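You operate a simulated robot arm through the tools that you are given. There is no shell and no other tool. Be economical: measure what you need, move in short steps, check, and stop when the job is done.

The job below is to be done with a simulated robot arm. You get a single attempt, and the scene is never put back.

TASK
Bring the plate named on the pick card from the tall cabinet to the desk with the hutch; lock up.
Fine: The cabinet is locked; the card also names the drawer. Shut the drawer; leave the other plates.

The check looks at the end state, three seconds after you hand in, the way a careful person would. Anything else that was tipped, shoved, dropped, spilled or broken makes it a failure.

THE ROBOT
A 7-joint arm with a two-finger parallel gripper on a trunk, on a base that drives. Base frame: it is fixed to the floor where the robot stands at the start and does not move with it; the origin is under the middle of the robot, x ahead of it, y to its left, z up. Readings come in mm, degrees, newtons and seconds.
With the tool pointing down near the work surface it reaches from about 340 to 780 mm from the robot's upright axis, wherever it stands. Its first joint turns from -166.0 to 166.0 degrees. Places, roughly: lock handle [700, 0, 1300]; top drawer [800, 100, 1100]; top of the desk with hutch [100, 1100, 800]; upper drawer [800, 100, 800]. Payload 3.91 kg.
The tool frame sits at the grasp point between the pads (the TCP): z along the fingers, y along the line on which they close. The tips reach 30 mm beyond it. Largest opening 110 mm; finger width 20, thickness 10; the body of the gripper, 48 by 112 mm, starts 55 mm behind the TCP.
Orientation is told as [roll, pitch, yaw] about the base's x, y, z axes, in that order, counted from this pose: with the fingers straight down and closing along the base's y, the tool's x points along the base's -x, its y along +y and its z along -z.

THE INTERFACE
- The arm moves only by the tool move_arm. Its argument "moves" is a list that holds one entry, the list of rows, each a list of 7 numbers: the shift along the base's x, y, z in m, then the turn, a rotation vector about the base's x, y, z in rad, then the gripper command, from -1 (fully open) to 1 (shut), values between in proportion. In form: [[[x, y, z, wx, wy, wz, fingers], ...]]. A call has 1 to 8 rows; each row is the pose to reach, as a shift and turn from the pose commanded when the call began. Each row takes 0.2 s and may step no farther than 50 mm and 8.6 degrees from the row before; otherwise, or with a gripper value out of range, the whole call is refused. Where a pose cannot be reached the arm comes as near as it can. A force on the tool above 80 N (or 10 N above the force at the start of the call, whichever is more), or a blocked arm, ends the call early, and 0.2 s more pass. Each finger travels about 153 mm/s and halts on what it meets, pressing with about 24 N; the grip force reading is that of the motor and also rises with nothing between the fingers. The clock runs only during rows and for 0.2 s after the last one: add rows that repeat a pose to give the fingers time. It gives the time, the measured TCP pose, the force on the tool (base axes), the opening and the grip force at its end, in the units of the frame above (readings bear some noise), with the torque about the TCP (base axes, N m) and any sound that the robot's microphone picked up.
- Cameras (640 x 400 px; columns grow to the right, rows downward): "scene" is now at [7.8, 167.2, 1601.4]; the picture's right is [0.20, -0.98, 0.00], its down [-0.63, -0.13, -0.77] and it looks along [0.75, 0.16, -0.64] (base axes); focal length 214 px, centre (320, 200). "wrist" rides on the gripper at [77, 7, -115] in the tool frame; the picture's right is [-0.09, 1.00, 0.00], its down [-0.80, -0.07, -0.59] and it looks along [-0.59, -0.05, 0.80] (tool axes); focal length 270 px, centre (320, 200). There is no depth. A picture from a camera that has moved, and an enlarged one, comes with that camera's place and axes in the base frame and with its lens.
- snapshot(camera): a new picture of that camera. The clock stands still meanwhile.
- raise_lower(by): slides the trunk up (or, below 0, down) by that many mm; the arm and the scene camera ride with it, the base frame stays. It gives what a move gives, with no picture.
- steer(legs): drives the robot by 1 to 6 legs, each [ahead, turn to the left] in mm and degrees, along the robot's own axes; the way and the turn of a leg run together, so that a leg with both is an arc; at most 1500 mm and 180 degrees a leg. The arm and the cameras ride along, it lands a little off, and it stops where it bumps. It gives what a move gives.
- turn_head(pan, tilt): turns the head with the scene camera to pan (to the left, within 155 degrees either way) and tilt (down, from -29 to 69), counted from straight ahead of the robot. It gives what a move gives.
- inspect(camera, box): a new picture of the part [left, top, right, bottom] of that camera's present view, enlarged. The clock stands still meanwhile.
- close_job(): hands the job in; it is judged then, once.

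Work in short steps. Places have to be worked out from the pictures, the camera data and where the tool is seen: move nearer, look again, correct. Check each grasp and each placing, and mend what went wrong. You have 120 turns and 78 pictures in all, those below and enlarged ones among them. Open the gripper and draw the arm clear of the work before you hand the job in, unless the task says otherwise; then end with one line.

The tools are called after "Call:" by a JSON object that holds its "api" and its "payload". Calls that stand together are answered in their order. move_arm: Moves the arm, as the interface text tells. Its arguments: {"type":"object","properties":{"moves":{"type":"array"}},"required":["moves"]} The other tools are called the same way: raise_lower (by) slides the trunk up or down; steer (legs) drives the base; turn_head (pan, tilt) turns the head that bears the scene camera; snapshot (camera) takes a picture; inspect (camera, box) takes an enlarged picture of a part of a camera's view; close_job () hands the job in.

At the start:

```text
t: 0.0
ee_pos: [406.7, 63.1, 1442.6]
orientation: [0.0, 0.0, 0.0]
force: [0.0, -0.4, 0.7]
torque: [0.03, -0.02, 0.03]
gripper_width: 109.7
grasp_force: 0.1
trunk travel left (down, up): [-575.0, 35.0]
robot x, y, heading: [-0.5, -2.5, 0.1]
head pan, tilt: [11.6, 39.7]
```

scene: 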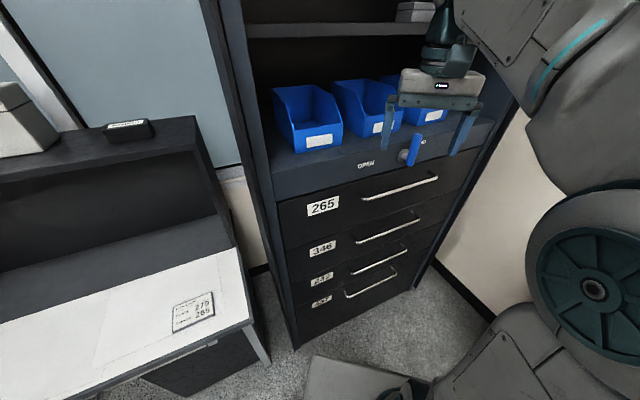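
wrist: 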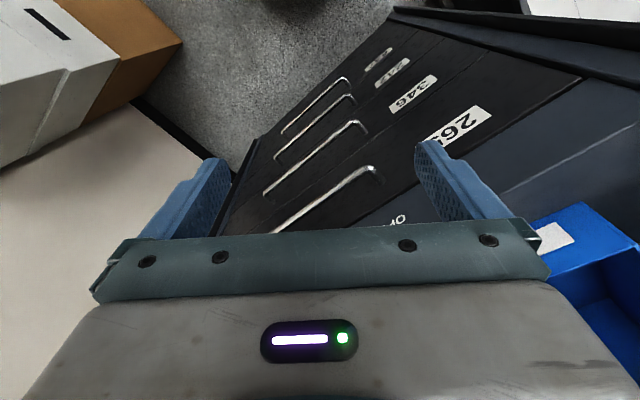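

I see a card on the desk and a lock handle on the cabinet. I enlarge both.

Call:
{"api": "inspect", "payload": {"camera": "scene", "box": [150, 270, 240, 350]}}

Call:
{"api": "inspect", "payload": {"camera": "scene", "box": [280, 120, 480, 310]}}

```text
5.00 times, centred on (195, 310) of scene
camera zoom: at [7.8, 167.2, 1601.4], right [0.2, -0.98, 0.0], down [-0.63, -0.13, -0.77], along [0.75, 0.16, -0.64], focal length 1072 px, centre (945, -350)
```

zoom: 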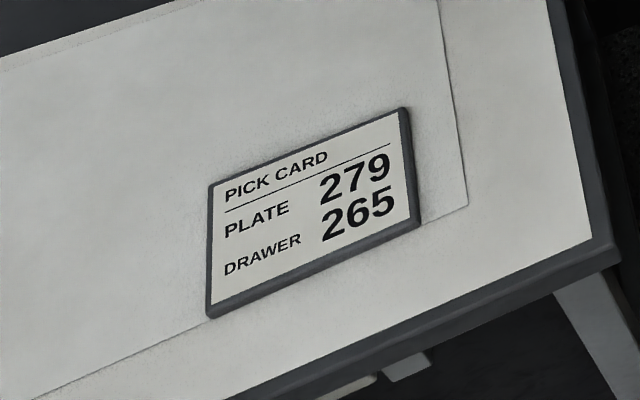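

```text
2.11 times, centred on (380, 215) of scene
camera zoom: at [7.8, 167.2, 1601.4], right [0.2, -0.98, 0.0], down [-0.63, -0.13, -0.77], along [0.75, 0.16, -0.64], focal length 452 px, centre (194, 168)
```

zoom: 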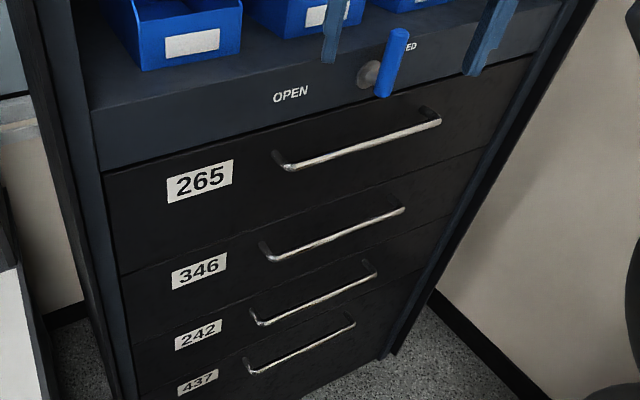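

Plate 279, drawer 265 (the top one). Now a tight look at the lock handle.

Call:
{"api": "inspect", "payload": {"camera": "scene", "box": [350, 120, 446, 180]}}

Call:
{"api": "turn_head", "payload": {"pan": 80, "tilt": 40}}

Call:
{"api": "snapshot", "payload": {"camera": "scene"}}

```text
6.67 times, centred on (398, 150) of scene
camera zoom: at [7.8, 167.2, 1601.4], right [0.2, -0.98, 0.0], down [-0.63, -0.13, -0.77], along [0.75, 0.16, -0.64], focal length 1430 px, centre (-200, 533)
```

zoom: 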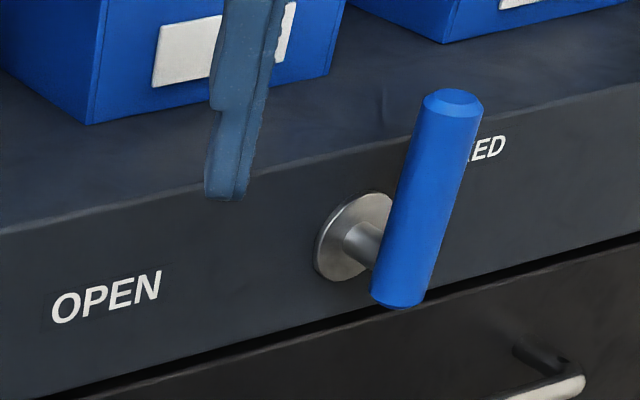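

```text
t: 1.4
ee_pos: [406.3, 63.2, 1441.8]
orientation: [0.1, 0.0, 0.0]
force: [-0.1, 0.0, 0.3]
torque: [-0.01, 0.03, -0.02]
gripper_width: 110.0
grasp_force: 0.0
trunk travel left (down, up): [-575.0, 35.0]
robot x, y, heading: [1.0, 1.2, -0.1]
head pan, tilt: [80.0, 40.0]
```

```text
72 pictures are left
camera scene: at [-60.8, 233.8, 1600.9], right [0.98, -0.17, 0.0], down [-0.11, -0.63, -0.77], along [0.13, 0.75, -0.64], focal length 214 px, centre (320, 200)
```

scene: 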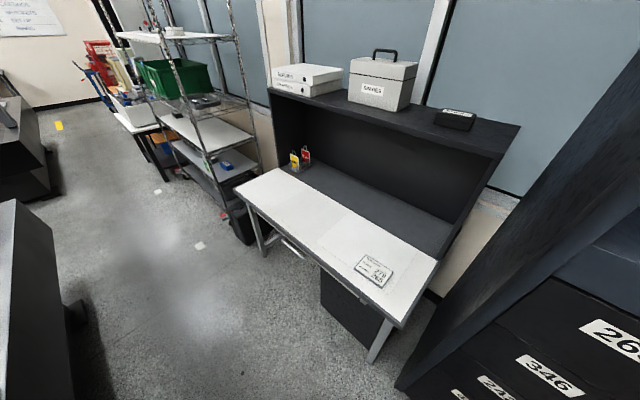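

The hub has a lever standing up near LOCKED, OPEN is to its left. I look to the right, to see free floor for repositioning square to the cabinet.

Call:
{"api": "turn_head", "payload": {"pan": -75, "tilt": 45}}

Call:
{"api": "snapshot", "payload": {"camera": "scene"}}

Call:
{"api": "turn_head", "payload": {"pan": -150, "tilt": 45}}

Call:
{"api": "snapshot", "payload": {"camera": "scene"}}

```text
t: 3.8
ee_pos: [406.3, 64.3, 1442.0]
orientation: [0.0, 0.0, 0.1]
force: [-1.3, 0.4, 0.7]
torque: [-0.04, 0.01, -0.02]
gripper_width: 109.9
grasp_force: 0.0
trunk travel left (down, up): [-575.0, 35.0]
robot x, y, heading: [1.3, -3.0, 0.1]
head pan, tilt: [-75.0, 45.0]
```

```text
71 pictures are left
camera scene: at [-54.6, 71.5, 1593.7], right [-0.97, -0.26, 0.0], down [-0.18, 0.68, -0.71], along [0.18, -0.68, -0.71], focal length 214 px, centre (320, 200)
```

scene: 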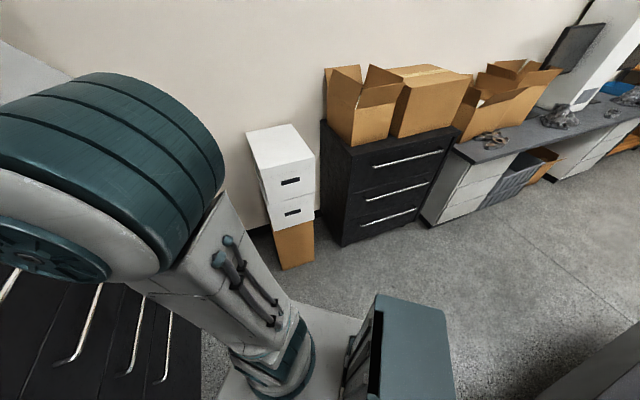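

```text
t: 5.3
ee_pos: [406.2, 62.6, 1440.1]
orientation: [0.0, 0.0, 0.1]
force: [0.0, 1.1, -0.5]
torque: [0.0, -0.02, 0.01]
gripper_width: 110.0
grasp_force: 0.0
trunk travel left (down, up): [-575.0, 35.0]
robot x, y, heading: [0.6, -0.3, 0.1]
head pan, tilt: [-150.0, 45.0]
```

```text
70 pictures are left
camera scene: at [-146.1, 109.3, 1593.7], right [-0.5, 0.87, 0.0], down [0.61, 0.35, -0.71], along [-0.61, -0.35, -0.71], focal length 214 px, centre (320, 200)
```

scene: 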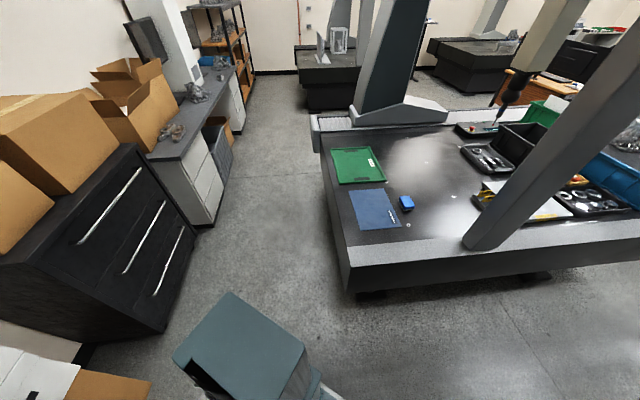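

Free floor lies behind-right. I square up with the cabinet (front turned about 36°): turn left, back off, then come in ahead of the drawers.

Call:
{"api": "steer", "payload": {"legs": [[0, 66], [-500, 0], [0, -30]]}}

Call:
{"api": "turn_head", "payload": {"pan": 0, "tilt": 30}}

Call:
{"api": "snapshot", "payload": {"camera": "scene"}}

```text
t: 12.7
ee_pos: [88.5, -182.6, 1442.1]
orientation: [0.0, 0.0, 35.9]
force: [0.2, 0.1, 0.2]
torque: [0.01, 0.02, 0.01]
gripper_width: 110.0
grasp_force: 0.0
trunk travel left (down, up): [-575.0, 35.0]
robot x, y, heading: [-205.4, -474.0, 36.0]
head pan, tilt: [-150.0, 45.0]
```

```text
t: 15.0
ee_pos: [88.7, -182.9, 1441.3]
orientation: [-0.1, 0.1, 36.0]
force: [0.2, -0.5, 0.5]
torque: [0.03, 0.01, -0.05]
gripper_width: 110.0
grasp_force: 0.1
trunk travel left (down, up): [-575.0, 35.0]
robot x, y, heading: [-205.6, -467.9, 36.0]
head pan, tilt: [0.0, 30.0]
```

```text
69 pictures are left
camera scene: at [-280.1, -343.4, 1616.3], right [0.59, -0.81, 0.0], down [-0.41, -0.29, -0.87], along [0.7, 0.51, -0.5], focal length 214 px, centre (320, 200)
```

scene: 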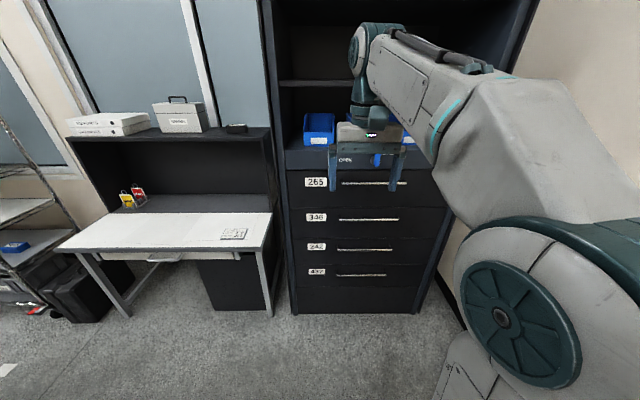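

The cabinet face is square to heading 36° and about 1030 mm ahead. I close in to about 760 mm and shift right.

Call:
{"api": "steer", "payload": {"legs": [[0, -20], [280, 0], [0, 20]]}}

Call:
{"api": "snapshot", "payload": {"camera": "scene"}}

```text
t: 19.1
ee_pos: [351.8, -98.3, 1441.3]
orientation: [-0.1, 0.0, 36.7]
force: [-0.7, 0.2, 0.6]
torque: [-0.04, 0.03, 0.01]
gripper_width: 109.7
grasp_force: 0.0
trunk travel left (down, up): [-575.0, 35.0]
robot x, y, heading: [67.3, -393.3, 36.8]
head pan, tilt: [0.0, 30.0]
```

```text
68 pictures are left
camera scene: at [-13.6, -264.0, 1616.2], right [0.6, -0.8, 0.0], down [-0.4, -0.3, -0.87], along [0.69, 0.52, -0.5], focal length 214 px, centre (320, 200)
```

scene: 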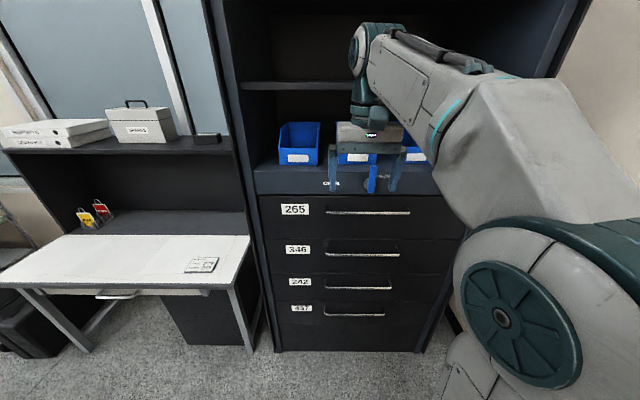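

Square and about 760 mm off. I swing the tool from down to horizontal, pointing at the cabinet, while extending a little.

Call:
{"api": "move_arm", "payload": {"moves": [[[0.01, 0.007, -0.006, 0.0848, -0.115, 0, -1], [0.02, 0.014, -0.012, 0.1696, -0.23, 0, -1], [0.03, 0.021, -0.018, 0.2544, -0.345, 0, -1], [0.04, 0.028, -0.024, 0.3392, -0.46, 0, -1], [0.05, 0.035, -0.03, 0.424, -0.575, 0, -1], [0.06, 0.042, -0.036, 0.5088, -0.69, 0, -1], [0.07, 0.049, -0.042, 0.5936, -0.805, 0, -1], [0.08, 0.056, -0.048, 0.6784, -0.92, 0, -1]]]}}

Call:
{"api": "move_arm", "payload": {"moves": [[[0.01, 0.007, -0.006, 0.0848, -0.115, 0, -1], [0.02, 0.014, -0.012, 0.1696, -0.23, 0, -1], [0.03, 0.021, -0.018, 0.2544, -0.345, 0, -1], [0.03, 0.021, -0.018, 0.2544, -0.345, 0, -1]]]}}

Call:
{"api": "snapshot", "payload": {"camera": "wrist"}}

Call:
{"api": "snapshot", "payload": {"camera": "scene"}}

```text
t: 20.9
ee_pos: [431.1, -40.2, 1392.7]
orientation: [-1.0, -65.6, 37.5]
force: [-0.5, 0.0, 0.0]
torque: [0.01, 0.02, 0.01]
gripper_width: 110.1
grasp_force: 0.1
trunk travel left (down, up): [-575.0, 35.0]
robot x, y, heading: [66.3, -390.5, 36.6]
head pan, tilt: [0.0, 30.0]
```

```text
t: 21.9
ee_pos: [461.9, -21.7, 1373.4]
orientation: [-107.6, -89.6, 144.0]
force: [0.2, 0.2, -0.6]
torque: [0.01, 0.0, -0.01]
gripper_width: 110.0
grasp_force: 0.0
trunk travel left (down, up): [-575.0, 35.0]
robot x, y, heading: [64.4, -391.3, 36.6]
head pan, tilt: [0.0, 30.0]
```

```text
67 pictures are left
camera wrist: at [365.8, -85.4, 1296.1], right [-0.59, 0.8, 0.08], down [-0.44, -0.41, 0.8], along [0.67, 0.44, 0.59], focal length 270 px, centre (320, 200)
```

wrist: 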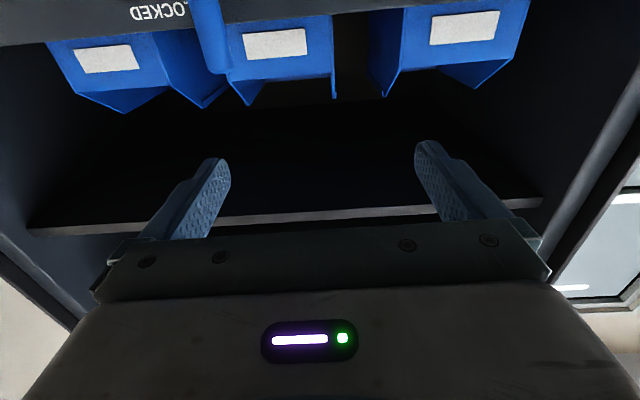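

```text
66 pictures are left
camera scene: at [-13.5, -264.1, 1616.3], right [0.6, -0.8, 0.0], down [-0.4, -0.3, -0.87], along [0.69, 0.52, -0.5], focal length 214 px, centre (320, 200)
```

scene: 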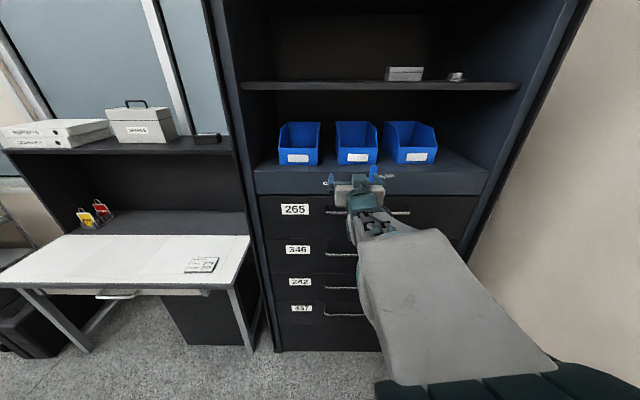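

I judge the lever axis at about 535 mm along the face normal (x≈656, y≈7), z from 1250 to 1350. I bring the open gripper in front of it and look.

Call:
{"api": "move_arm", "payload": {"moves": [[[0.03, -0.007, -0.01, 0, 0, 0, -1], [0.06, -0.014, -0.022, 0, 0, 0, -1], [0.09, -0.02, -0.033, 0, 0, 0, -1], [0.117, -0.027, -0.043, 0, 0, 0, -1], [0.117, -0.027, -0.043, 0, 0, 0, -1]]]}}

Call:
{"api": "snapshot", "payload": {"camera": "wrist"}}

Call:
{"api": "inspect", "payload": {"camera": "scene", "box": [300, 140, 460, 240]}}

```text
t: 23.1
ee_pos: [580.5, -48.3, 1333.1]
orientation: [-100.6, -89.5, 137.0]
force: [-0.7, -0.3, 0.1]
torque: [0.02, 0.0, 0.02]
gripper_width: 110.1
grasp_force: 0.0
trunk travel left (down, up): [-575.0, 35.0]
robot x, y, heading: [65.5, -392.7, 36.9]
head pan, tilt: [0.0, 30.0]
```

```text
65 pictures are left
camera wrist: at [484.5, -112.4, 1256.4], right [-0.59, 0.8, 0.08], down [-0.44, -0.41, 0.8], along [0.67, 0.44, 0.59], focal length 270 px, centre (320, 200)
```

wrist: 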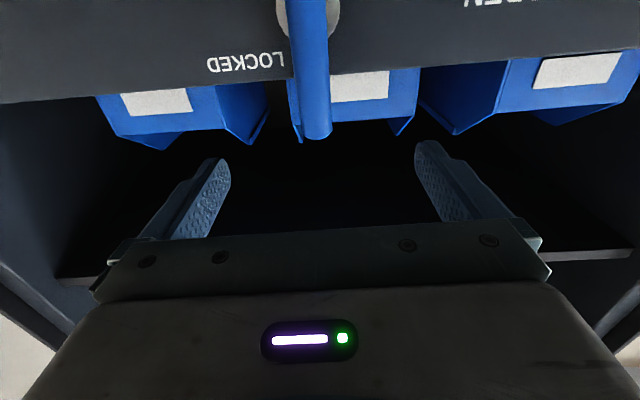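

```text
4.00 times, centred on (380, 190) of scene
camera zoom: at [-13.6, -264.1, 1616.3], right [0.6, -0.8, 0.0], down [-0.4, -0.3, -0.87], along [0.69, 0.52, -0.5], focal length 858 px, centre (80, 240)
```

zoom: 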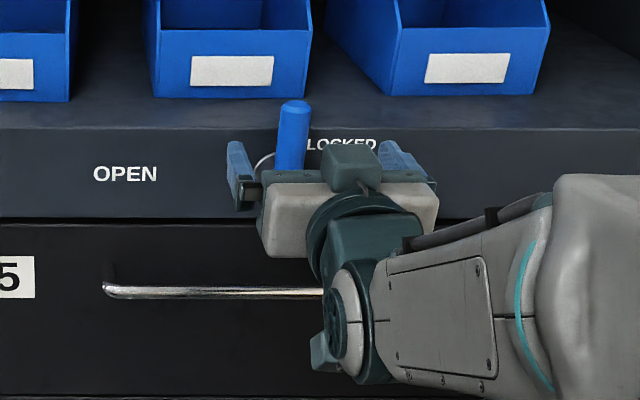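

Lever tip seen at about s=383, z=1340; hub at z≈1264; the TCP is centred on it. I advance 87 mm with the fingers either side.

Call:
{"api": "move_arm", "payload": {"moves": [[[0.035, 0.0255, -0.008, 0, 0, 0, -1], [0.055, 0.04, -0.015, 0, 0, 0, -1], [0.071, 0.051, -0.015, 0, 0, 0, -1], [0.071, 0.051, -0.015, 0, 0, 0, -1]]]}}

Call:
{"api": "snapshot", "payload": {"camera": "wrist"}}

Call:
{"api": "inspect", "payload": {"camera": "scene", "box": [320, 150, 448, 230]}}

```text
t: 24.1
ee_pos: [652.2, 4.7, 1318.6]
orientation: [-98.6, -89.6, 135.0]
force: [0.8, 0.4, -0.5]
torque: [0.03, 0.04, 0.0]
gripper_width: 110.1
grasp_force: 0.0
trunk travel left (down, up): [-575.0, 35.0]
robot x, y, heading: [65.4, -393.8, 36.8]
head pan, tilt: [0.0, 30.0]
```

```text
63 pictures are left
camera wrist: at [556.2, -58.1, 1240.4], right [-0.59, 0.8, 0.08], down [-0.44, -0.41, 0.8], along [0.68, 0.44, 0.59], focal length 270 px, centre (320, 200)
```

wrist: 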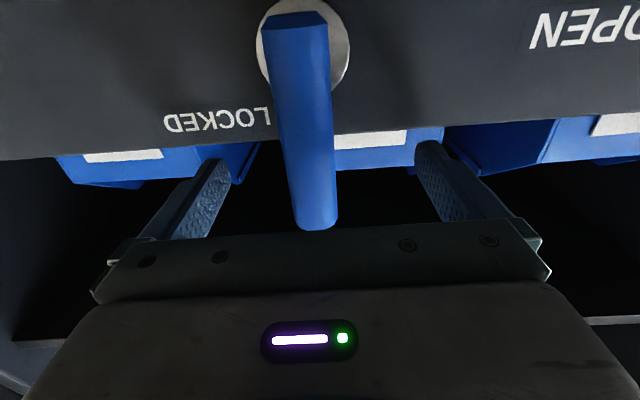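

```text
5.00 times, centred on (384, 190) of scene
camera zoom: at [-13.3, -264.2, 1616.3], right [0.6, -0.8, 0.0], down [-0.4, -0.3, -0.87], along [0.69, 0.52, -0.5], focal length 1072 px, centre (0, 250)
```

zoom: 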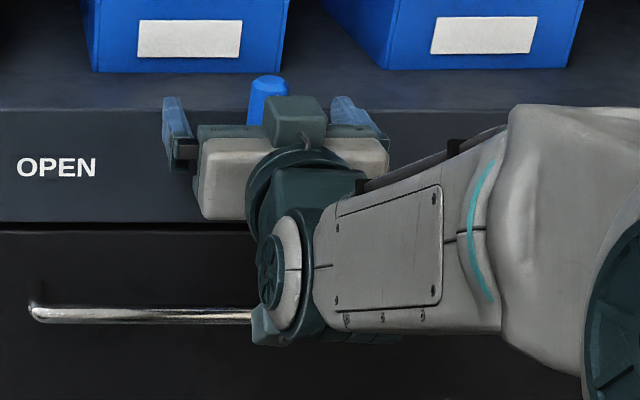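

Lever axis triangulates to n≈531, the TCP is at 530: good. I close on the lever.

Call:
{"api": "move_arm", "payload": {"moves": [[[0, 0, 0, 0, 0, 0, 0], [0, 0, 0, 0, 0, 0, 1], [0, 0, 0, 0, 0, 0, 1], [0, 0, 0, 0, 0, 0, 1]]]}}

```text
t: 25.1
ee_pos: [654.9, 2.6, 1319.1]
orientation: [-98.1, -89.7, 134.2]
force: [6.7, -9.7, 1.9]
torque: [-0.66, -0.27, -0.27]
gripper_width: 25.4
grasp_force: 44.7
trunk travel left (down, up): [-575.0, 35.0]
robot x, y, heading: [63.0, -392.2, 36.8]
head pan, tilt: [0.0, 30.0]
```

Firm grip on the 25 mm bar. I start turning it left about the hub, tool rolling along, for 24°.

Call:
{"api": "move_arm", "payload": {"moves": [[[-0.0045, 0.0062, -0.0005, -0.1124, -0.0828, 0, 1], [-0.0089, 0.0123, -0.0021, -0.2248, -0.1656, 0, 1], [-0.0132, 0.0181, -0.0048, -0.3372, -0.2484, 0, 1]]]}}

Call:
{"api": "snapshot", "payload": {"camera": "wrist"}}

```text
t: 25.9
ee_pos: [640.8, 21.6, 1313.3]
orientation: [-89.9, -65.6, 126.2]
force: [15.9, -5.0, 1.5]
torque: [-1.04, 0.1, -0.51]
gripper_width: 25.3
grasp_force: 45.1
trunk travel left (down, up): [-575.0, 35.0]
robot x, y, heading: [64.0, -393.2, 36.7]
head pan, tilt: [0.0, 30.0]
```

```text
61 pictures are left
camera wrist: at [563.4, -68.7, 1239.7], right [-0.56, 0.76, -0.33], down [-0.64, -0.14, 0.76], along [0.53, 0.64, 0.56], focal length 270 px, centre (320, 200)
```

wrist: 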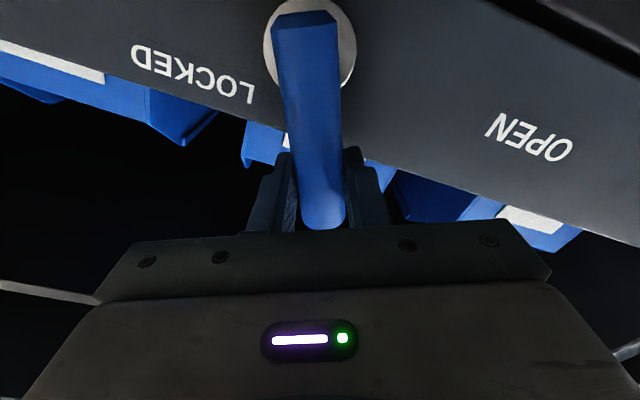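

The lever follows. I go on to about 88°.

Call:
{"api": "move_arm", "payload": {"moves": [[[-0.0039, 0.0054, -0.0036, -0.1124, -0.0828, 0, 1], [-0.0076, 0.0105, -0.0081, -0.2248, -0.1656, 0, 1], [-0.0109, 0.015, -0.0134, -0.3372, -0.2484, 0, 1], [-0.0136, 0.0188, -0.0194, -0.4496, -0.3312, 0, 1], [-0.0159, 0.0218, -0.0261, -0.562, -0.414, 0, 1], [-0.0176, 0.0242, -0.0332, -0.6744, -0.4968, 0, 1], [-0.0187, 0.0257, -0.0406, -0.7868, -0.5796, 0, 1], [-0.0192, 0.0264, -0.0483, -0.8992, -0.6624, 0, 1]]]}}

Call:
{"api": "snapshot", "payload": {"camera": "wrist"}}

```text
t: 27.8
ee_pos: [618.4, 46.4, 1264.0]
orientation: [-89.7, -1.5, 126.4]
force: [16.0, 2.3, -1.8]
torque: [0.09, 0.61, -0.35]
gripper_width: 25.4
grasp_force: 45.4
trunk travel left (down, up): [-575.0, 35.0]
robot x, y, heading: [68.0, -393.8, 37.0]
head pan, tilt: [0.0, 30.0]
```

```text
60 pictures are left
camera wrist: at [572.4, -82.3, 1254.9], right [-0.07, 0.09, -0.99], down [-0.95, 0.29, 0.09], along [0.3, 0.95, 0.06], focal length 270 px, centre (320, 200)
```

wrist: 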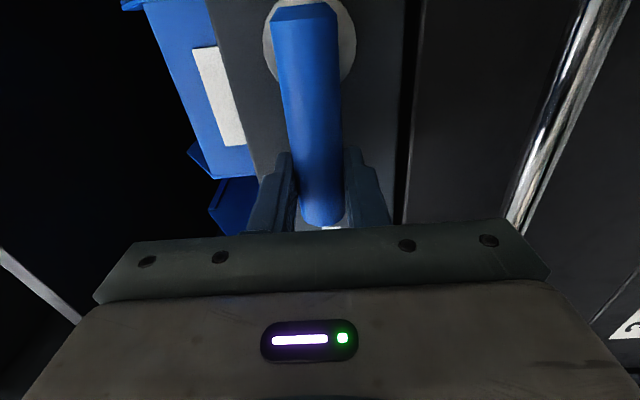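

The lever lies level toward OPEN with no stop felt. I nudge a further 7° to feel for the stop.

Call:
{"api": "move_arm", "payload": {"moves": [[[0, 0, -0.0035, -0.05, -0.037, 0, 1], [0, 0, -0.0067, -0.1, -0.074, 0, 1], [0, 0, -0.0067, -0.1, -0.074, 0, 1]]]}}

```text
t: 28.6
ee_pos: [618.1, 48.4, 1261.1]
orientation: [-90.3, 5.4, 126.5]
force: [10.7, 4.4, 16.3]
torque: [1.07, 0.62, -0.02]
gripper_width: 27.2
grasp_force: 44.7
trunk travel left (down, up): [-575.0, 35.0]
robot x, y, heading: [62.6, -391.1, 37.0]
head pan, tilt: [0.0, 30.0]
```

The stop is met at about level: it is fully at OPEN. I relax those 7°, open, and draw straight back.

Call:
{"api": "move_arm", "payload": {"moves": [[[0, 0, 0.005, 0.1, 0.074, 0, 1], [0, 0, 0.005, 0.1, 0.074, 0, -1], [0, 0, 0.005, 0.1, 0.074, 0, -1], [0, 0, 0.005, 0.1, 0.074, 0, -1], [-0.032, -0.0235, 0.005, 0.1, 0.074, 0, -1], [-0.065, -0.047, 0.005, 0.1, 0.074, 0, -1], [-0.105, -0.0765, 0.005, 0.1, 0.074, 0, -1]]]}}

Call:
{"api": "snapshot", "payload": {"camera": "wrist"}}

Call:
{"api": "inspect", "payload": {"camera": "scene", "box": [240, 140, 480, 290]}}

```text
t: 30.1
ee_pos: [509.9, -30.4, 1262.2]
orientation: [-90.1, -1.5, 126.4]
force: [-0.2, 0.0, 0.3]
torque: [-0.01, 0.02, 0.0]
gripper_width: 109.8
grasp_force: 0.1
trunk travel left (down, up): [-575.0, 35.0]
robot x, y, heading: [61.4, -389.7, 36.6]
head pan, tilt: [0.0, 30.0]
```

```text
59 pictures are left
camera wrist: at [462.9, -160.6, 1253.5], right [-0.07, 0.09, -0.99], down [-0.95, 0.29, 0.09], along [0.3, 0.95, 0.07], focal length 270 px, centre (320, 200)
```

wrist: 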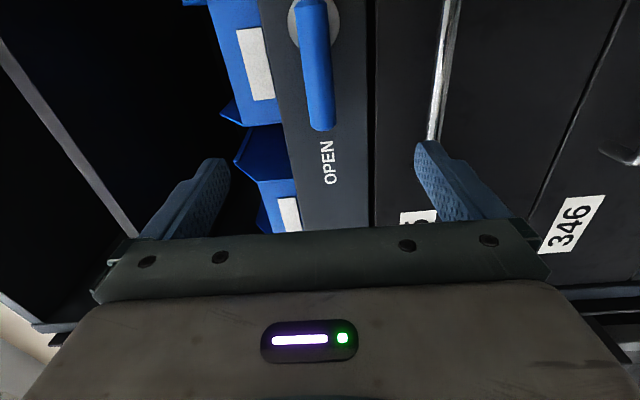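

```text
2.67 times, centred on (360, 215) of scene
camera zoom: at [-14.1, -265.5, 1616.3], right [0.6, -0.8, 0.0], down [-0.4, -0.3, -0.87], along [0.69, 0.52, -0.5], focal length 572 px, centre (213, 160)
```

zoom: 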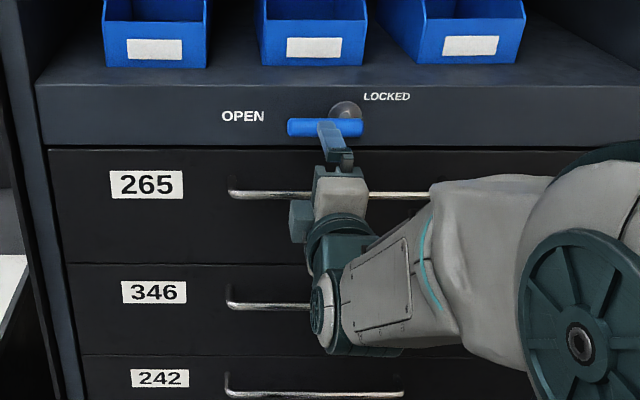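

Lock at OPEN. The bar of drawer 265 triangulates to n≈531, z≈1155, centre s≈385. I move in front of it and look.

Call:
{"api": "move_arm", "payload": {"moves": [[[0.011, -0.015, -0.036, 0, 0, 0, -1], [0.022, -0.03, -0.072, 0, 0, 0, -1], [0.033, -0.045, -0.107, 0, 0, 0, -1], [0.073, -0.016, -0.107, 0, 0, 0, -1], [0.073, -0.016, -0.107, 0, 0, 0, -1]]]}}

Call:
{"api": "snapshot", "payload": {"camera": "wrist"}}

```text
t: 31.4
ee_pos: [584.7, -46.6, 1155.6]
orientation: [-90.1, -1.6, 126.4]
force: [0.1, 0.3, 0.5]
torque: [-0.01, -0.01, 0.0]
gripper_width: 110.2
grasp_force: 0.1
trunk travel left (down, up): [-575.0, 35.0]
robot x, y, heading: [66.9, -395.6, 36.8]
head pan, tilt: [0.0, 30.0]
```

```text
57 pictures are left
camera wrist: at [537.4, -177.9, 1145.2], right [-0.07, 0.09, -0.99], down [-0.95, 0.29, 0.09], along [0.3, 0.95, 0.07], focal length 270 px, centre (320, 200)
```

wrist: 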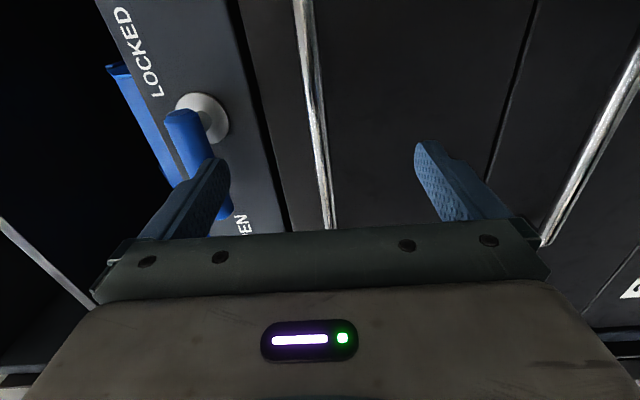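

The bar runs midway between the fingers. I advance 83 mm and close.

Call:
{"api": "move_arm", "payload": {"moves": [[[0.035, 0.0255, 0, 0, 0, 0, -1], [0.055, 0.04, 0, 0, 0, 0, -1], [0.067, 0.049, 0, 0, 0, 0, -1], [0.067, 0.049, 0, 0, 0, 0, 0], [0.067, 0.049, 0, 0, 0, 0, 1], [0.067, 0.049, 0, 0, 0, 0, 1], [0.067, 0.049, 0, 0, 0, 0, 1], [0.067, 0.049, 0, 0, 0, 0, 1]]]}}

Call:
{"api": "snapshot", "payload": {"camera": "wrist"}}

```text
t: 33.1
ee_pos: [654.5, 2.6, 1156.0]
orientation: [-90.1, -1.5, 126.3]
force: [1.4, 0.4, 6.9]
torque: [-0.75, -0.61, 0.13]
gripper_width: 15.9
grasp_force: 45.1
trunk travel left (down, up): [-575.0, 35.0]
robot x, y, heading: [65.2, -390.1, 36.7]
head pan, tilt: [0.0, 30.0]
```

```text
56 pictures are left
camera wrist: at [606.2, -127.5, 1146.5], right [-0.07, 0.09, -0.99], down [-0.95, 0.29, 0.09], along [0.3, 0.95, 0.07], focal length 270 px, centre (320, 200)
```

wrist: 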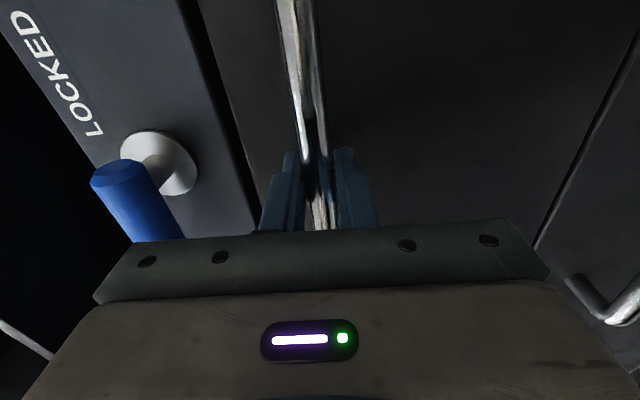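

The bar is held (16 mm). I pull straight out, 100 mm first.

Call:
{"api": "move_arm", "payload": {"moves": [[[-0.016, -0.0118, 0, 0, 0, 0, 1], [-0.0324, -0.0235, 0, 0, 0, 0, 1], [-0.0485, -0.0353, 0, 0, 0, 0, 1], [-0.0647, -0.047, 0, 0, 0, 0, 1], [-0.081, -0.0588, 0, 0, 0, 0, 1]]]}}

Call:
{"api": "snapshot", "payload": {"camera": "scene"}}

```text
t: 34.4
ee_pos: [571.2, -57.1, 1156.1]
orientation: [-89.9, -1.7, 126.3]
force: [-0.3, -7.3, 7.6]
torque: [-0.81, -0.44, -0.15]
gripper_width: 15.9
grasp_force: 45.0
trunk travel left (down, up): [-575.0, 35.0]
robot x, y, heading: [63.1, -392.0, 36.6]
head pan, tilt: [0.0, 30.0]
```

```text
55 pictures are left
camera scene: at [-14.1, -266.2, 1616.3], right [0.6, -0.8, 0.0], down [-0.4, -0.3, -0.87], along [0.69, 0.52, -0.5], focal length 214 px, centre (320, 200)
```

scene: 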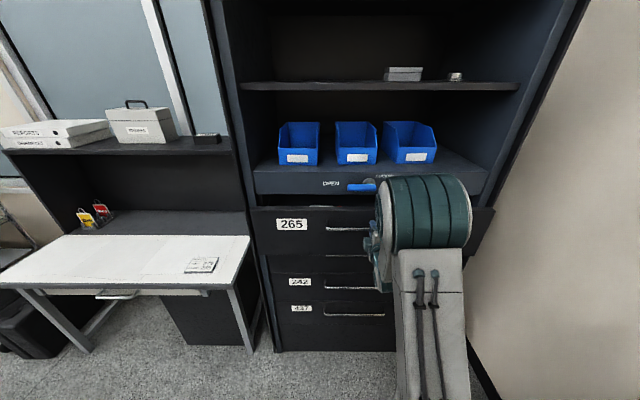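

The drawer slides well. I pull another 120 mm.

Call:
{"api": "move_arm", "payload": {"moves": [[[-0.0162, -0.0118, 0, 0, 0, 0, 1], [-0.0324, -0.0235, 0, 0, 0, 0, 1], [-0.0485, -0.0353, 0, 0, 0, 0, 1], [-0.0647, -0.047, 0, 0, 0, 0, 1], [-0.081, -0.0588, 0, 0, 0, 0, 1], [-0.097, -0.0706, 0, 0, 0, 0, 1]]]}}

Call:
{"api": "snapshot", "payload": {"camera": "scene"}}

```text
t: 35.8
ee_pos: [521.0, -95.1, 1155.9]
orientation: [-90.0, -1.7, 126.4]
force: [2.9, -7.1, 11.6]
torque: [-0.67, -0.64, -0.59]
gripper_width: 16.0
grasp_force: 45.2
out of reach, approached as far as the arm can: row 4, 5, 6
trunk travel left (down, up): [-575.0, 35.0]
robot x, y, heading: [66.9, -396.6, 37.0]
head pan, tilt: [0.0, 30.0]
```

```text
54 pictures are left
camera scene: at [-13.5, -266.4, 1616.4], right [0.6, -0.8, 0.0], down [-0.4, -0.3, -0.87], along [0.69, 0.52, -0.5], focal length 214 px, centre (320, 200)
```

scene: 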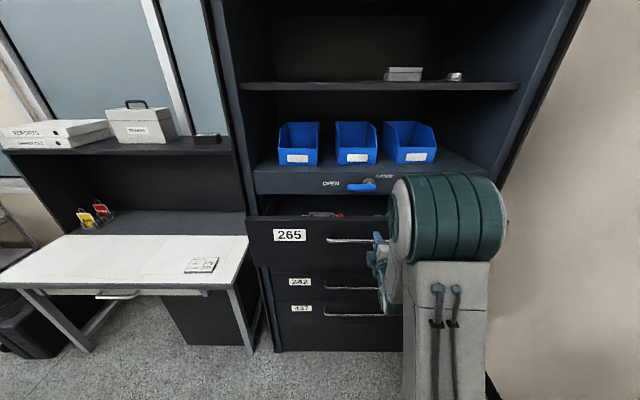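

The arm's near limit is met at 165 mm open. Keeping hold, I back the base 150 mm to draw it farther.

Call:
{"api": "steer", "payload": {"legs": [[-150, 0]]}}

Call:
{"api": "snapshot", "payload": {"camera": "scene"}}

```text
t: 37.1
ee_pos: [399.4, -184.8, 1156.3]
orientation: [-89.9, -1.6, 126.5]
force: [3.8, -2.7, 10.3]
torque: [-0.63, -0.62, -0.24]
gripper_width: 15.6
grasp_force: 45.4
trunk travel left (down, up): [-575.0, 35.0]
robot x, y, heading: [-59.1, -484.6, 36.9]
head pan, tilt: [0.0, 30.0]
```

```text
53 pictures are left
camera scene: at [-135.6, -355.3, 1616.3], right [0.6, -0.8, 0.0], down [-0.4, -0.3, -0.87], along [0.69, 0.52, -0.5], focal length 214 px, centre (320, 200)
```

scene: 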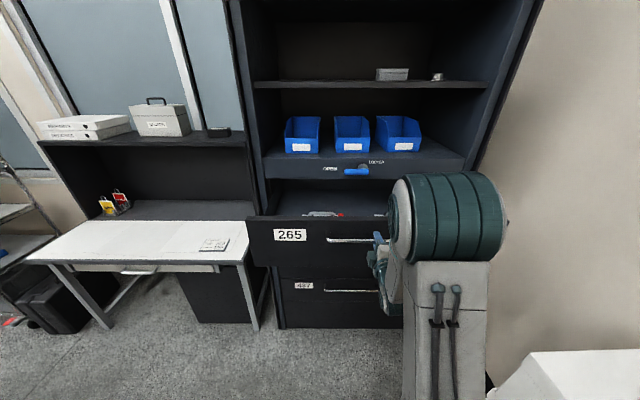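

Drawer about 315 mm open. I open the gripper, back the base 100 mm to clear the bar, and look.

Call:
{"api": "move_arm", "payload": {"moves": [[[0, 0, 0, 0, 0, 0, 0], [0, 0, 0, 0, 0, 0, -1], [0, 0, 0, 0, 0, 0, -1], [0, 0, 0, 0, 0, 0, -1]]]}}

Call:
{"api": "steer", "payload": {"legs": [[-100, 0]]}}

Call:
{"api": "inspect", "payload": {"camera": "scene", "box": [240, 160, 430, 280]}}

```text
t: 38.1
ee_pos: [398.5, -183.3, 1156.7]
orientation: [-90.0, -1.6, 126.5]
force: [-0.6, -0.3, 0.0]
torque: [-0.02, -0.02, -0.02]
gripper_width: 109.9
grasp_force: 0.0
trunk travel left (down, up): [-575.0, 35.0]
robot x, y, heading: [-57.9, -481.8, 37.1]
head pan, tilt: [0.0, 30.0]
```

```text
t: 39.3
ee_pos: [318.7, -243.5, 1157.0]
orientation: [-90.0, -1.6, 126.6]
force: [-0.6, -0.3, 0.1]
torque: [0.0, 0.0, 0.01]
gripper_width: 110.0
grasp_force: 0.1
trunk travel left (down, up): [-575.0, 35.0]
robot x, y, heading: [-139.2, -543.1, 37.1]
head pan, tilt: [0.0, 30.0]
```

```text
3.33 times, centred on (335, 220) of scene
camera zoom: at [-216.9, -415.8, 1616.3], right [0.6, -0.8, 0.0], down [-0.4, -0.3, -0.87], along [0.69, 0.52, -0.5], focal length 715 px, centre (270, 133)
```

zoom: 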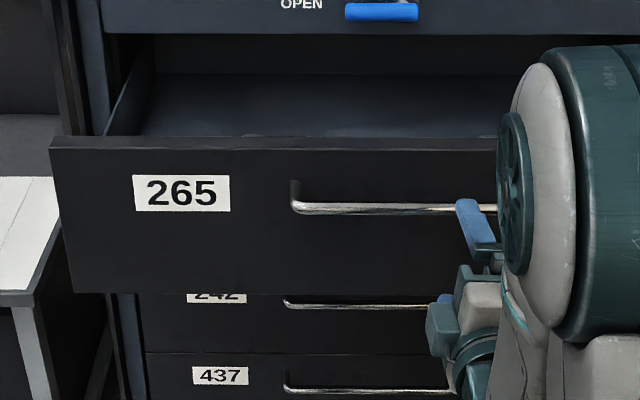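

The plates lie near the drawer front, out of sight. I lift the arm and turn the tool down again to look in from above.

Call:
{"api": "move_arm", "payload": {"moves": [[[0.003, 0.002, 0.03, -0.0848, 0.115, 0, -1], [0.006, 0.004, 0.06, -0.1696, 0.23, 0, -1], [0.009, 0.006, 0.09, -0.2544, 0.345, 0, -1], [0.012, 0.008, 0.12, -0.3392, 0.46, 0, -1], [0.015, 0.01, 0.15, -0.424, 0.575, 0, -1], [0.018, 0.012, 0.18, -0.5088, 0.69, 0, -1], [0.021, 0.014, 0.21, -0.5936, 0.805, 0, -1], [0.024, 0.016, 0.24, -0.6784, 0.92, 0, -1]]]}}

Call:
{"api": "move_arm", "payload": {"moves": [[[0.003, 0.002, 0.03, -0.0848, 0.115, 0, -1], [0.006, 0.004, 0.06, -0.1696, 0.23, 0, -1], [0.009, 0.006, 0.07, -0.2544, 0.345, 0, -1], [0.009, 0.006, 0.07, -0.2544, 0.345, 0, -1]]]}}

Call:
{"api": "steer", "payload": {"legs": [[180, 0]]}}

Call:
{"api": "snapshot", "payload": {"camera": "wrist"}}

Call:
{"api": "snapshot", "payload": {"camera": "scene"}}

```text
t: 41.1
ee_pos: [340.0, -217.1, 1395.5]
orientation: [-24.4, -0.5, 125.1]
force: [-0.3, 2.9, 0.5]
torque: [-0.22, -0.06, -0.11]
gripper_width: 110.2
grasp_force: 0.1
trunk travel left (down, up): [-575.0, 35.0]
robot x, y, heading: [-139.0, -545.8, 36.6]
head pan, tilt: [0.0, 30.0]
```

```text
t: 42.1
ee_pos: [329.1, -213.8, 1424.3]
orientation: [-0.2, 0.0, 124.8]
force: [-1.1, 0.3, -0.6]
torque: [-0.04, -0.03, -0.01]
gripper_width: 110.2
grasp_force: 0.1
out of reach, approached as far as the arm can: row 2, 3, 4
trunk travel left (down, up): [-575.0, 35.0]
robot x, y, heading: [-139.5, -543.3, 36.8]
head pan, tilt: [0.0, 30.0]
```

```text
t: 43.6
ee_pos: [477.4, -108.0, 1423.4]
orientation: [0.0, -0.2, 124.5]
force: [0.3, 0.0, 0.4]
torque: [-0.02, -0.01, -0.03]
gripper_width: 110.0
grasp_force: 0.1
trunk travel left (down, up): [-575.0, 35.0]
robot x, y, heading: [5.4, -435.9, 36.5]
head pan, tilt: [0.0, 30.0]
```

```text
51 pictures are left
camera wrist: at [514.9, -175.3, 1537.0], right [-0.87, -0.49, 0.0], down [-0.4, 0.7, 0.6], along [-0.29, 0.52, -0.8], focal length 270 px, centre (320, 200)
```

wrist: 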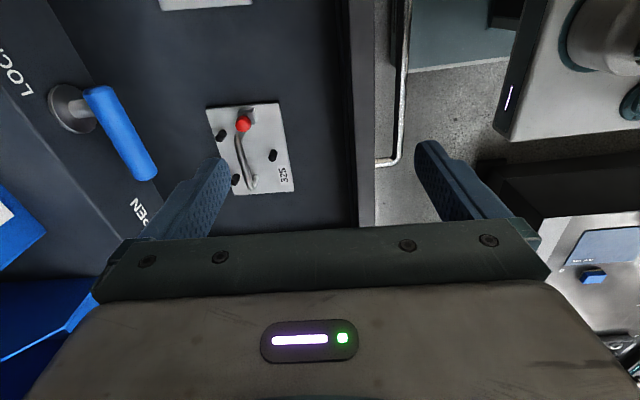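

```text
50 pictures are left
camera scene: at [-69.0, -305.2, 1616.3], right [0.6, -0.8, 0.0], down [-0.4, -0.3, -0.87], along [0.69, 0.52, -0.5], focal length 214 px, centre (320, 200)
```

scene: 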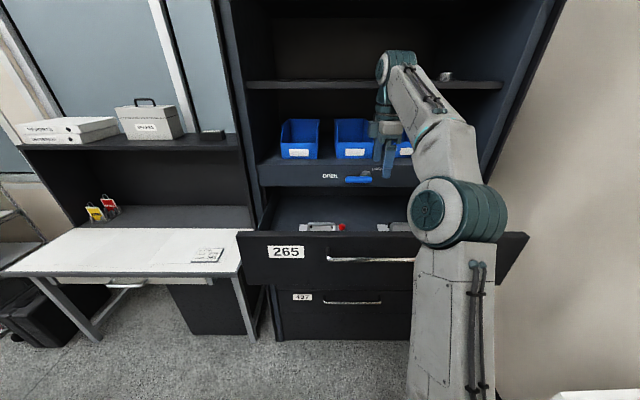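

One plate with a bent handle and red knob is seen, tag seemingly 325, and another to its right. I read this tag and shift the hand right to see the rest.

Call:
{"api": "inspect", "payload": {"camera": "wrist", "box": [190, 90, 310, 205]}}

Call:
{"api": "move_arm", "payload": {"moves": [[[0.028, -0.039, 0, 0, 0, 0, -1], [0.056, -0.078, 0, 0, 0, 0, -1], [0.084, -0.117, 0, 0, 0, 0, -1], [0.112, -0.156, 0, 0, 0, 0, -1], [0.112, -0.156, 0, 0, 0, 0, -1]]]}}

Call:
{"api": "snapshot", "payload": {"camera": "wrist"}}

```text
3.48 times, centred on (250, 148) of wrist
camera zoom: at [514.9, -175.3, 1537.0], right [-0.87, -0.49, 0.0], down [-0.4, 0.7, 0.6], along [-0.29, 0.52, -0.8], focal length 940 px, centre (564, 383)
```

zoom: 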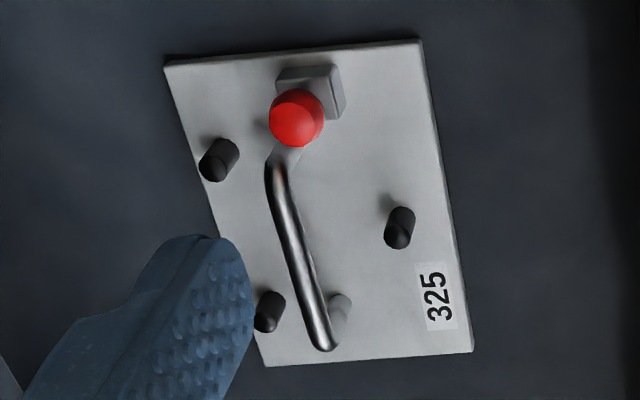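

```text
t: 44.8
ee_pos: [575.0, -269.2, 1407.0]
orientation: [-0.2, 0.0, 124.5]
force: [-0.1, -0.4, 0.3]
torque: [0.04, -0.04, 0.04]
gripper_width: 109.9
grasp_force: 0.1
out of reach, approached as far as the arm can: row 3, 4, 5
trunk travel left (down, up): [-575.0, 35.0]
robot x, y, heading: [3.0, -433.8, 36.9]
head pan, tilt: [0.0, 30.0]
```

```text
48 pictures are left
camera wrist: at [611.7, -336.7, 1521.5], right [-0.87, -0.49, -0.01], down [-0.4, 0.7, 0.6], along [-0.29, 0.52, -0.8], focal length 270 px, centre (320, 200)
```

wrist: 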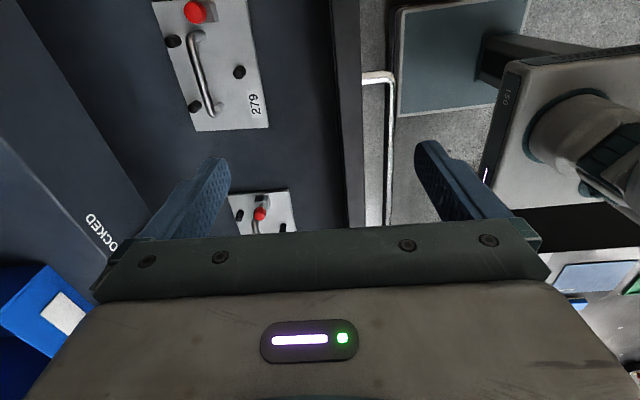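

Plate 279 is the right-hand one, about n 392–512, s 480–648. I drive 80 mm nearer and bring the hand over its handle for a closer look.

Call:
{"api": "steer", "payload": {"legs": [[80, 0]]}}

Call:
{"api": "move_arm", "payload": {"moves": [[[0.02, 0.009, -0.02, 0, 0, 0, -1], [0.04, 0.018, -0.04, 0, 0, 0, -1], [0.06, 0.03, -0.06, 0, 0, 0, -1], [0.06, 0.03, -0.06, 0, 0, 0, -1]]]}}

Call:
{"api": "snapshot", "payload": {"camera": "wrist"}}

Call:
{"api": "snapshot", "payload": {"camera": "scene"}}

```text
t: 45.8
ee_pos: [640.0, -220.9, 1406.2]
orientation: [-0.2, -0.2, 124.4]
force: [0.6, 0.8, -0.1]
torque: [-0.03, 0.04, 0.0]
gripper_width: 110.1
grasp_force: 0.0
trunk travel left (down, up): [-575.0, 35.0]
robot x, y, heading: [70.9, -388.3, 36.6]
head pan, tilt: [0.0, 30.0]
```

```text
t: 46.8
ee_pos: [695.9, -195.2, 1348.4]
orientation: [-0.4, 0.0, 124.5]
force: [0.7, -0.6, 0.0]
torque: [-0.01, -0.02, 0.0]
gripper_width: 109.8
grasp_force: 0.1
trunk travel left (down, up): [-575.0, 35.0]
robot x, y, heading: [71.2, -387.3, 36.5]
head pan, tilt: [0.0, 30.0]
```

```text
47 pictures are left
camera wrist: at [733.4, -263.6, 1461.5], right [-0.87, -0.49, -0.01], down [-0.4, 0.7, 0.6], along [-0.29, 0.52, -0.8], focal length 270 px, centre (320, 200)
```

wrist: 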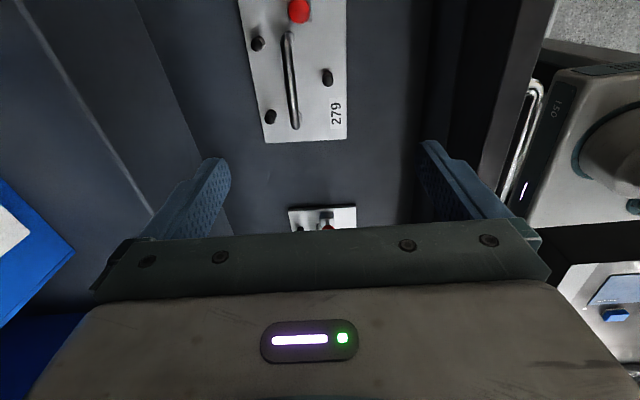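

```text
46 pictures are left
camera scene: at [-6.8, -258.9, 1616.3], right [0.6, -0.8, 0.0], down [-0.4, -0.3, -0.87], along [0.7, 0.52, -0.5], focal length 214 px, centre (320, 200)
```

scene: 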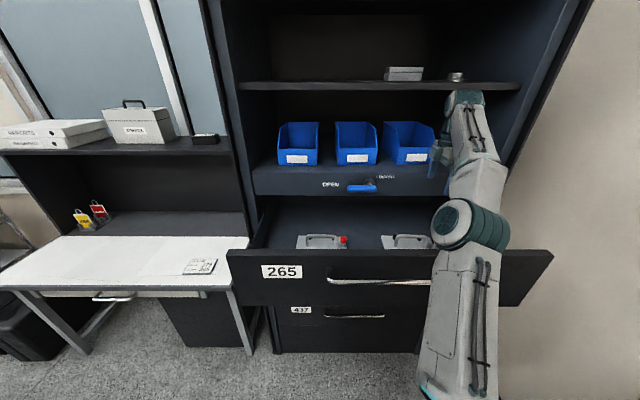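

Both views show plate 279. I enlarge it in each to measure the handle.

Call:
{"api": "inspect", "payload": {"camera": "scene", "box": [290, 215, 450, 315]}}

Call:
{"api": "inspect", "payload": {"camera": "wrist", "box": [220, 0, 380, 160]}}

```text
4.00 times, centred on (370, 265) of scene
camera zoom: at [-6.8, -258.9, 1616.3], right [0.6, -0.8, 0.0], down [-0.4, -0.3, -0.87], along [0.7, 0.52, -0.5], focal length 858 px, centre (120, -60)
```

zoom: 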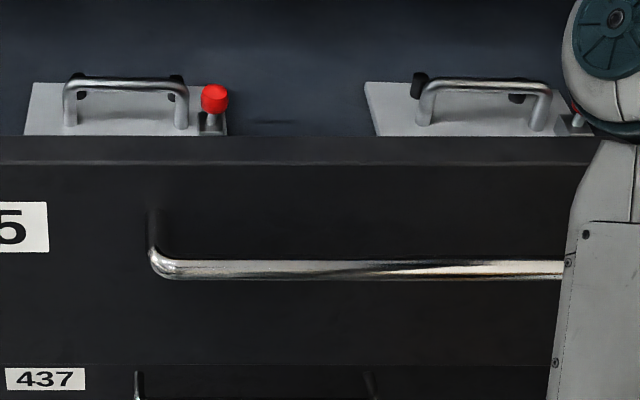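

```text
2.50 times, centred on (300, 80) of wrist
camera zoom: at [733.4, -263.6, 1461.5], right [-0.87, -0.49, -0.01], down [-0.4, 0.7, 0.6], along [-0.29, 0.52, -0.8], focal length 676 px, centre (370, 500)
```

zoom: 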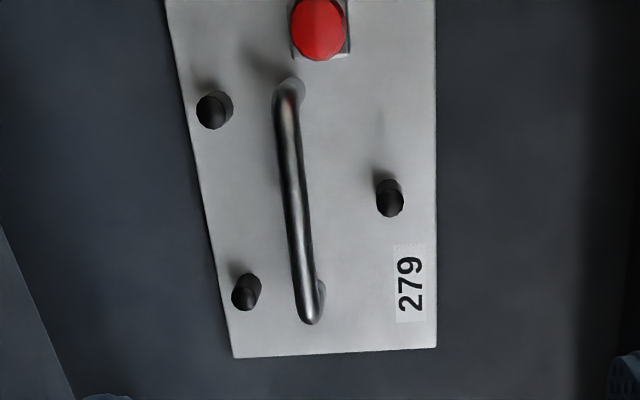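

The handle is a D-bar along the cabinet's width: centre n≈488, s≈558, z≈1084. I come over it and down to 1190 with fingers half closed, then check.

Call:
{"api": "move_arm", "payload": {"moves": [[[0.013, 0.015, -0.03, 0, 0, 0, -0.5], [0.026, 0.03, -0.06, 0, 0, 0, 0], [0.026, 0.03, -0.1, 0, 0, 0, 0.1], [0.026, 0.03, -0.13, 0, 0, 0, 0.1], [0.026, 0.03, -0.158, 0, 0, 0, 0.1], [0.026, 0.03, -0.158, 0, 0, 0, 0.1]]]}}

Call:
{"api": "snapshot", "payload": {"camera": "wrist"}}

Call:
{"api": "snapshot", "payload": {"camera": "scene"}}

```text
t: 48.2
ee_pos: [722.6, -164.1, 1192.8]
orientation: [-0.3, -0.1, 124.4]
force: [0.6, -0.6, 0.0]
torque: [0.0, 0.0, -0.01]
gripper_width: 49.6
grasp_force: 0.1
trunk travel left (down, up): [-575.0, 35.0]
robot x, y, heading: [68.6, -385.8, 36.6]
head pan, tilt: [0.0, 30.0]
```

```text
43 pictures are left
camera wrist: at [760.6, -232.1, 1305.5], right [-0.87, -0.49, -0.01], down [-0.4, 0.7, 0.6], along [-0.29, 0.52, -0.8], focal length 270 px, centre (320, 200)
```

wrist: 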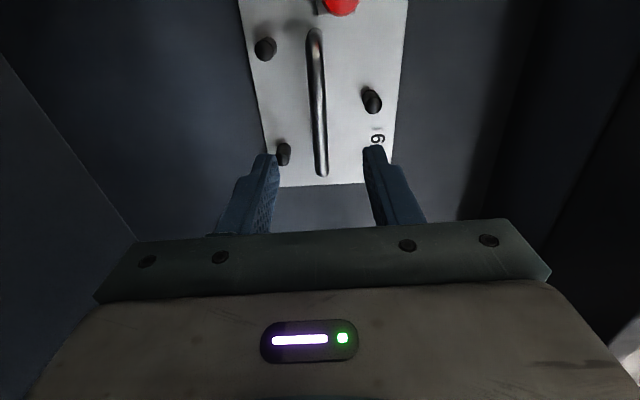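

```text
42 pictures are left
camera scene: at [-6.6, -258.9, 1616.3], right [0.6, -0.8, 0.0], down [-0.4, -0.3, -0.87], along [0.7, 0.52, -0.5], focal length 214 px, centre (320, 200)
```

scene: 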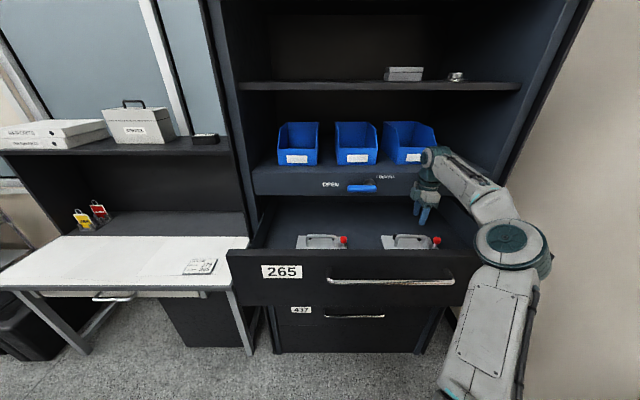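

Refined: handle ends (n 494, s 499) and (n 485, s 614), z≈1076, slightly skewed. I correct the yaw by −2.7°, narrow the fingers to 34 mm to pass the pins, and go down to 1115.

Call:
{"api": "move_arm", "payload": {"moves": [[[0.001, 0.001, 0, 0, 0, -0.047, 0.38], [0.001, 0.001, -0.03, 0, 0, -0.047, 0.38], [0.001, 0.001, -0.06, 0, 0, -0.047, 0.38], [0.001, 0.001, -0.078, 0, 0, -0.047, 0.38], [0.001, 0.001, -0.078, 0, 0, -0.047, 0.38]]]}}

Call:
{"api": "snapshot", "payload": {"camera": "wrist"}}

Call:
{"api": "inspect", "payload": {"camera": "scene", "box": [370, 190, 466, 260]}}

```text
t: 49.4
ee_pos: [725.3, -161.0, 1114.0]
orientation: [-0.3, -0.1, 121.8]
force: [0.5, 0.1, 0.3]
torque: [-0.01, 0.0, 0.02]
gripper_width: 34.0
grasp_force: 0.2
trunk travel left (down, up): [-575.0, 35.0]
robot x, y, heading: [69.0, -387.6, 36.4]
head pan, tilt: [0.0, 30.0]
```

```text
41 pictures are left
camera wrist: at [759.0, -231.1, 1228.2], right [-0.89, -0.45, -0.01], down [-0.36, 0.72, 0.6], along [-0.26, 0.53, -0.8], focal length 270 px, centre (320, 200)
```

wrist: 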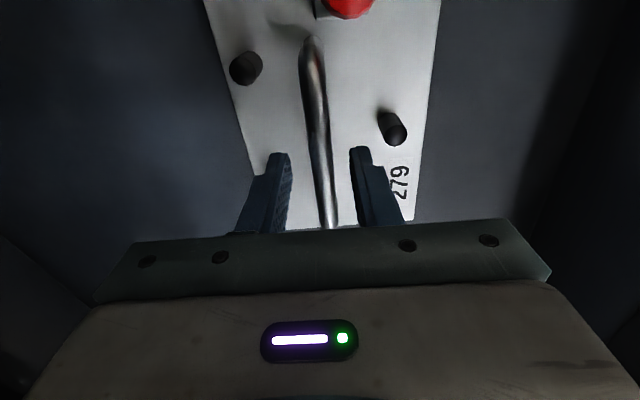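

```text
5.71 times, centred on (418, 225) of scene
camera zoom: at [-6.4, -258.9, 1616.3], right [0.6, -0.8, 0.0], down [-0.4, -0.3, -0.87], along [0.7, 0.52, -0.5], focal length 1226 px, centre (-240, 57)
```

zoom: 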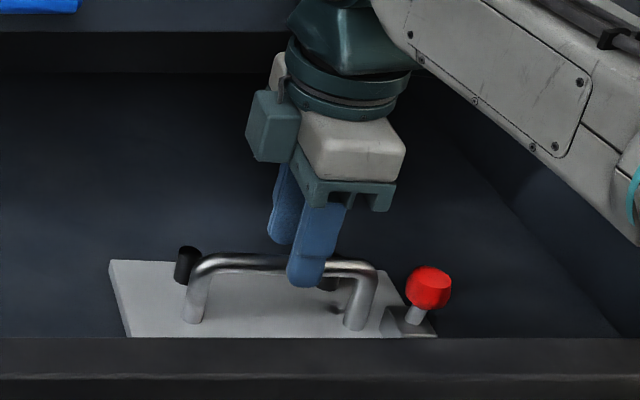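

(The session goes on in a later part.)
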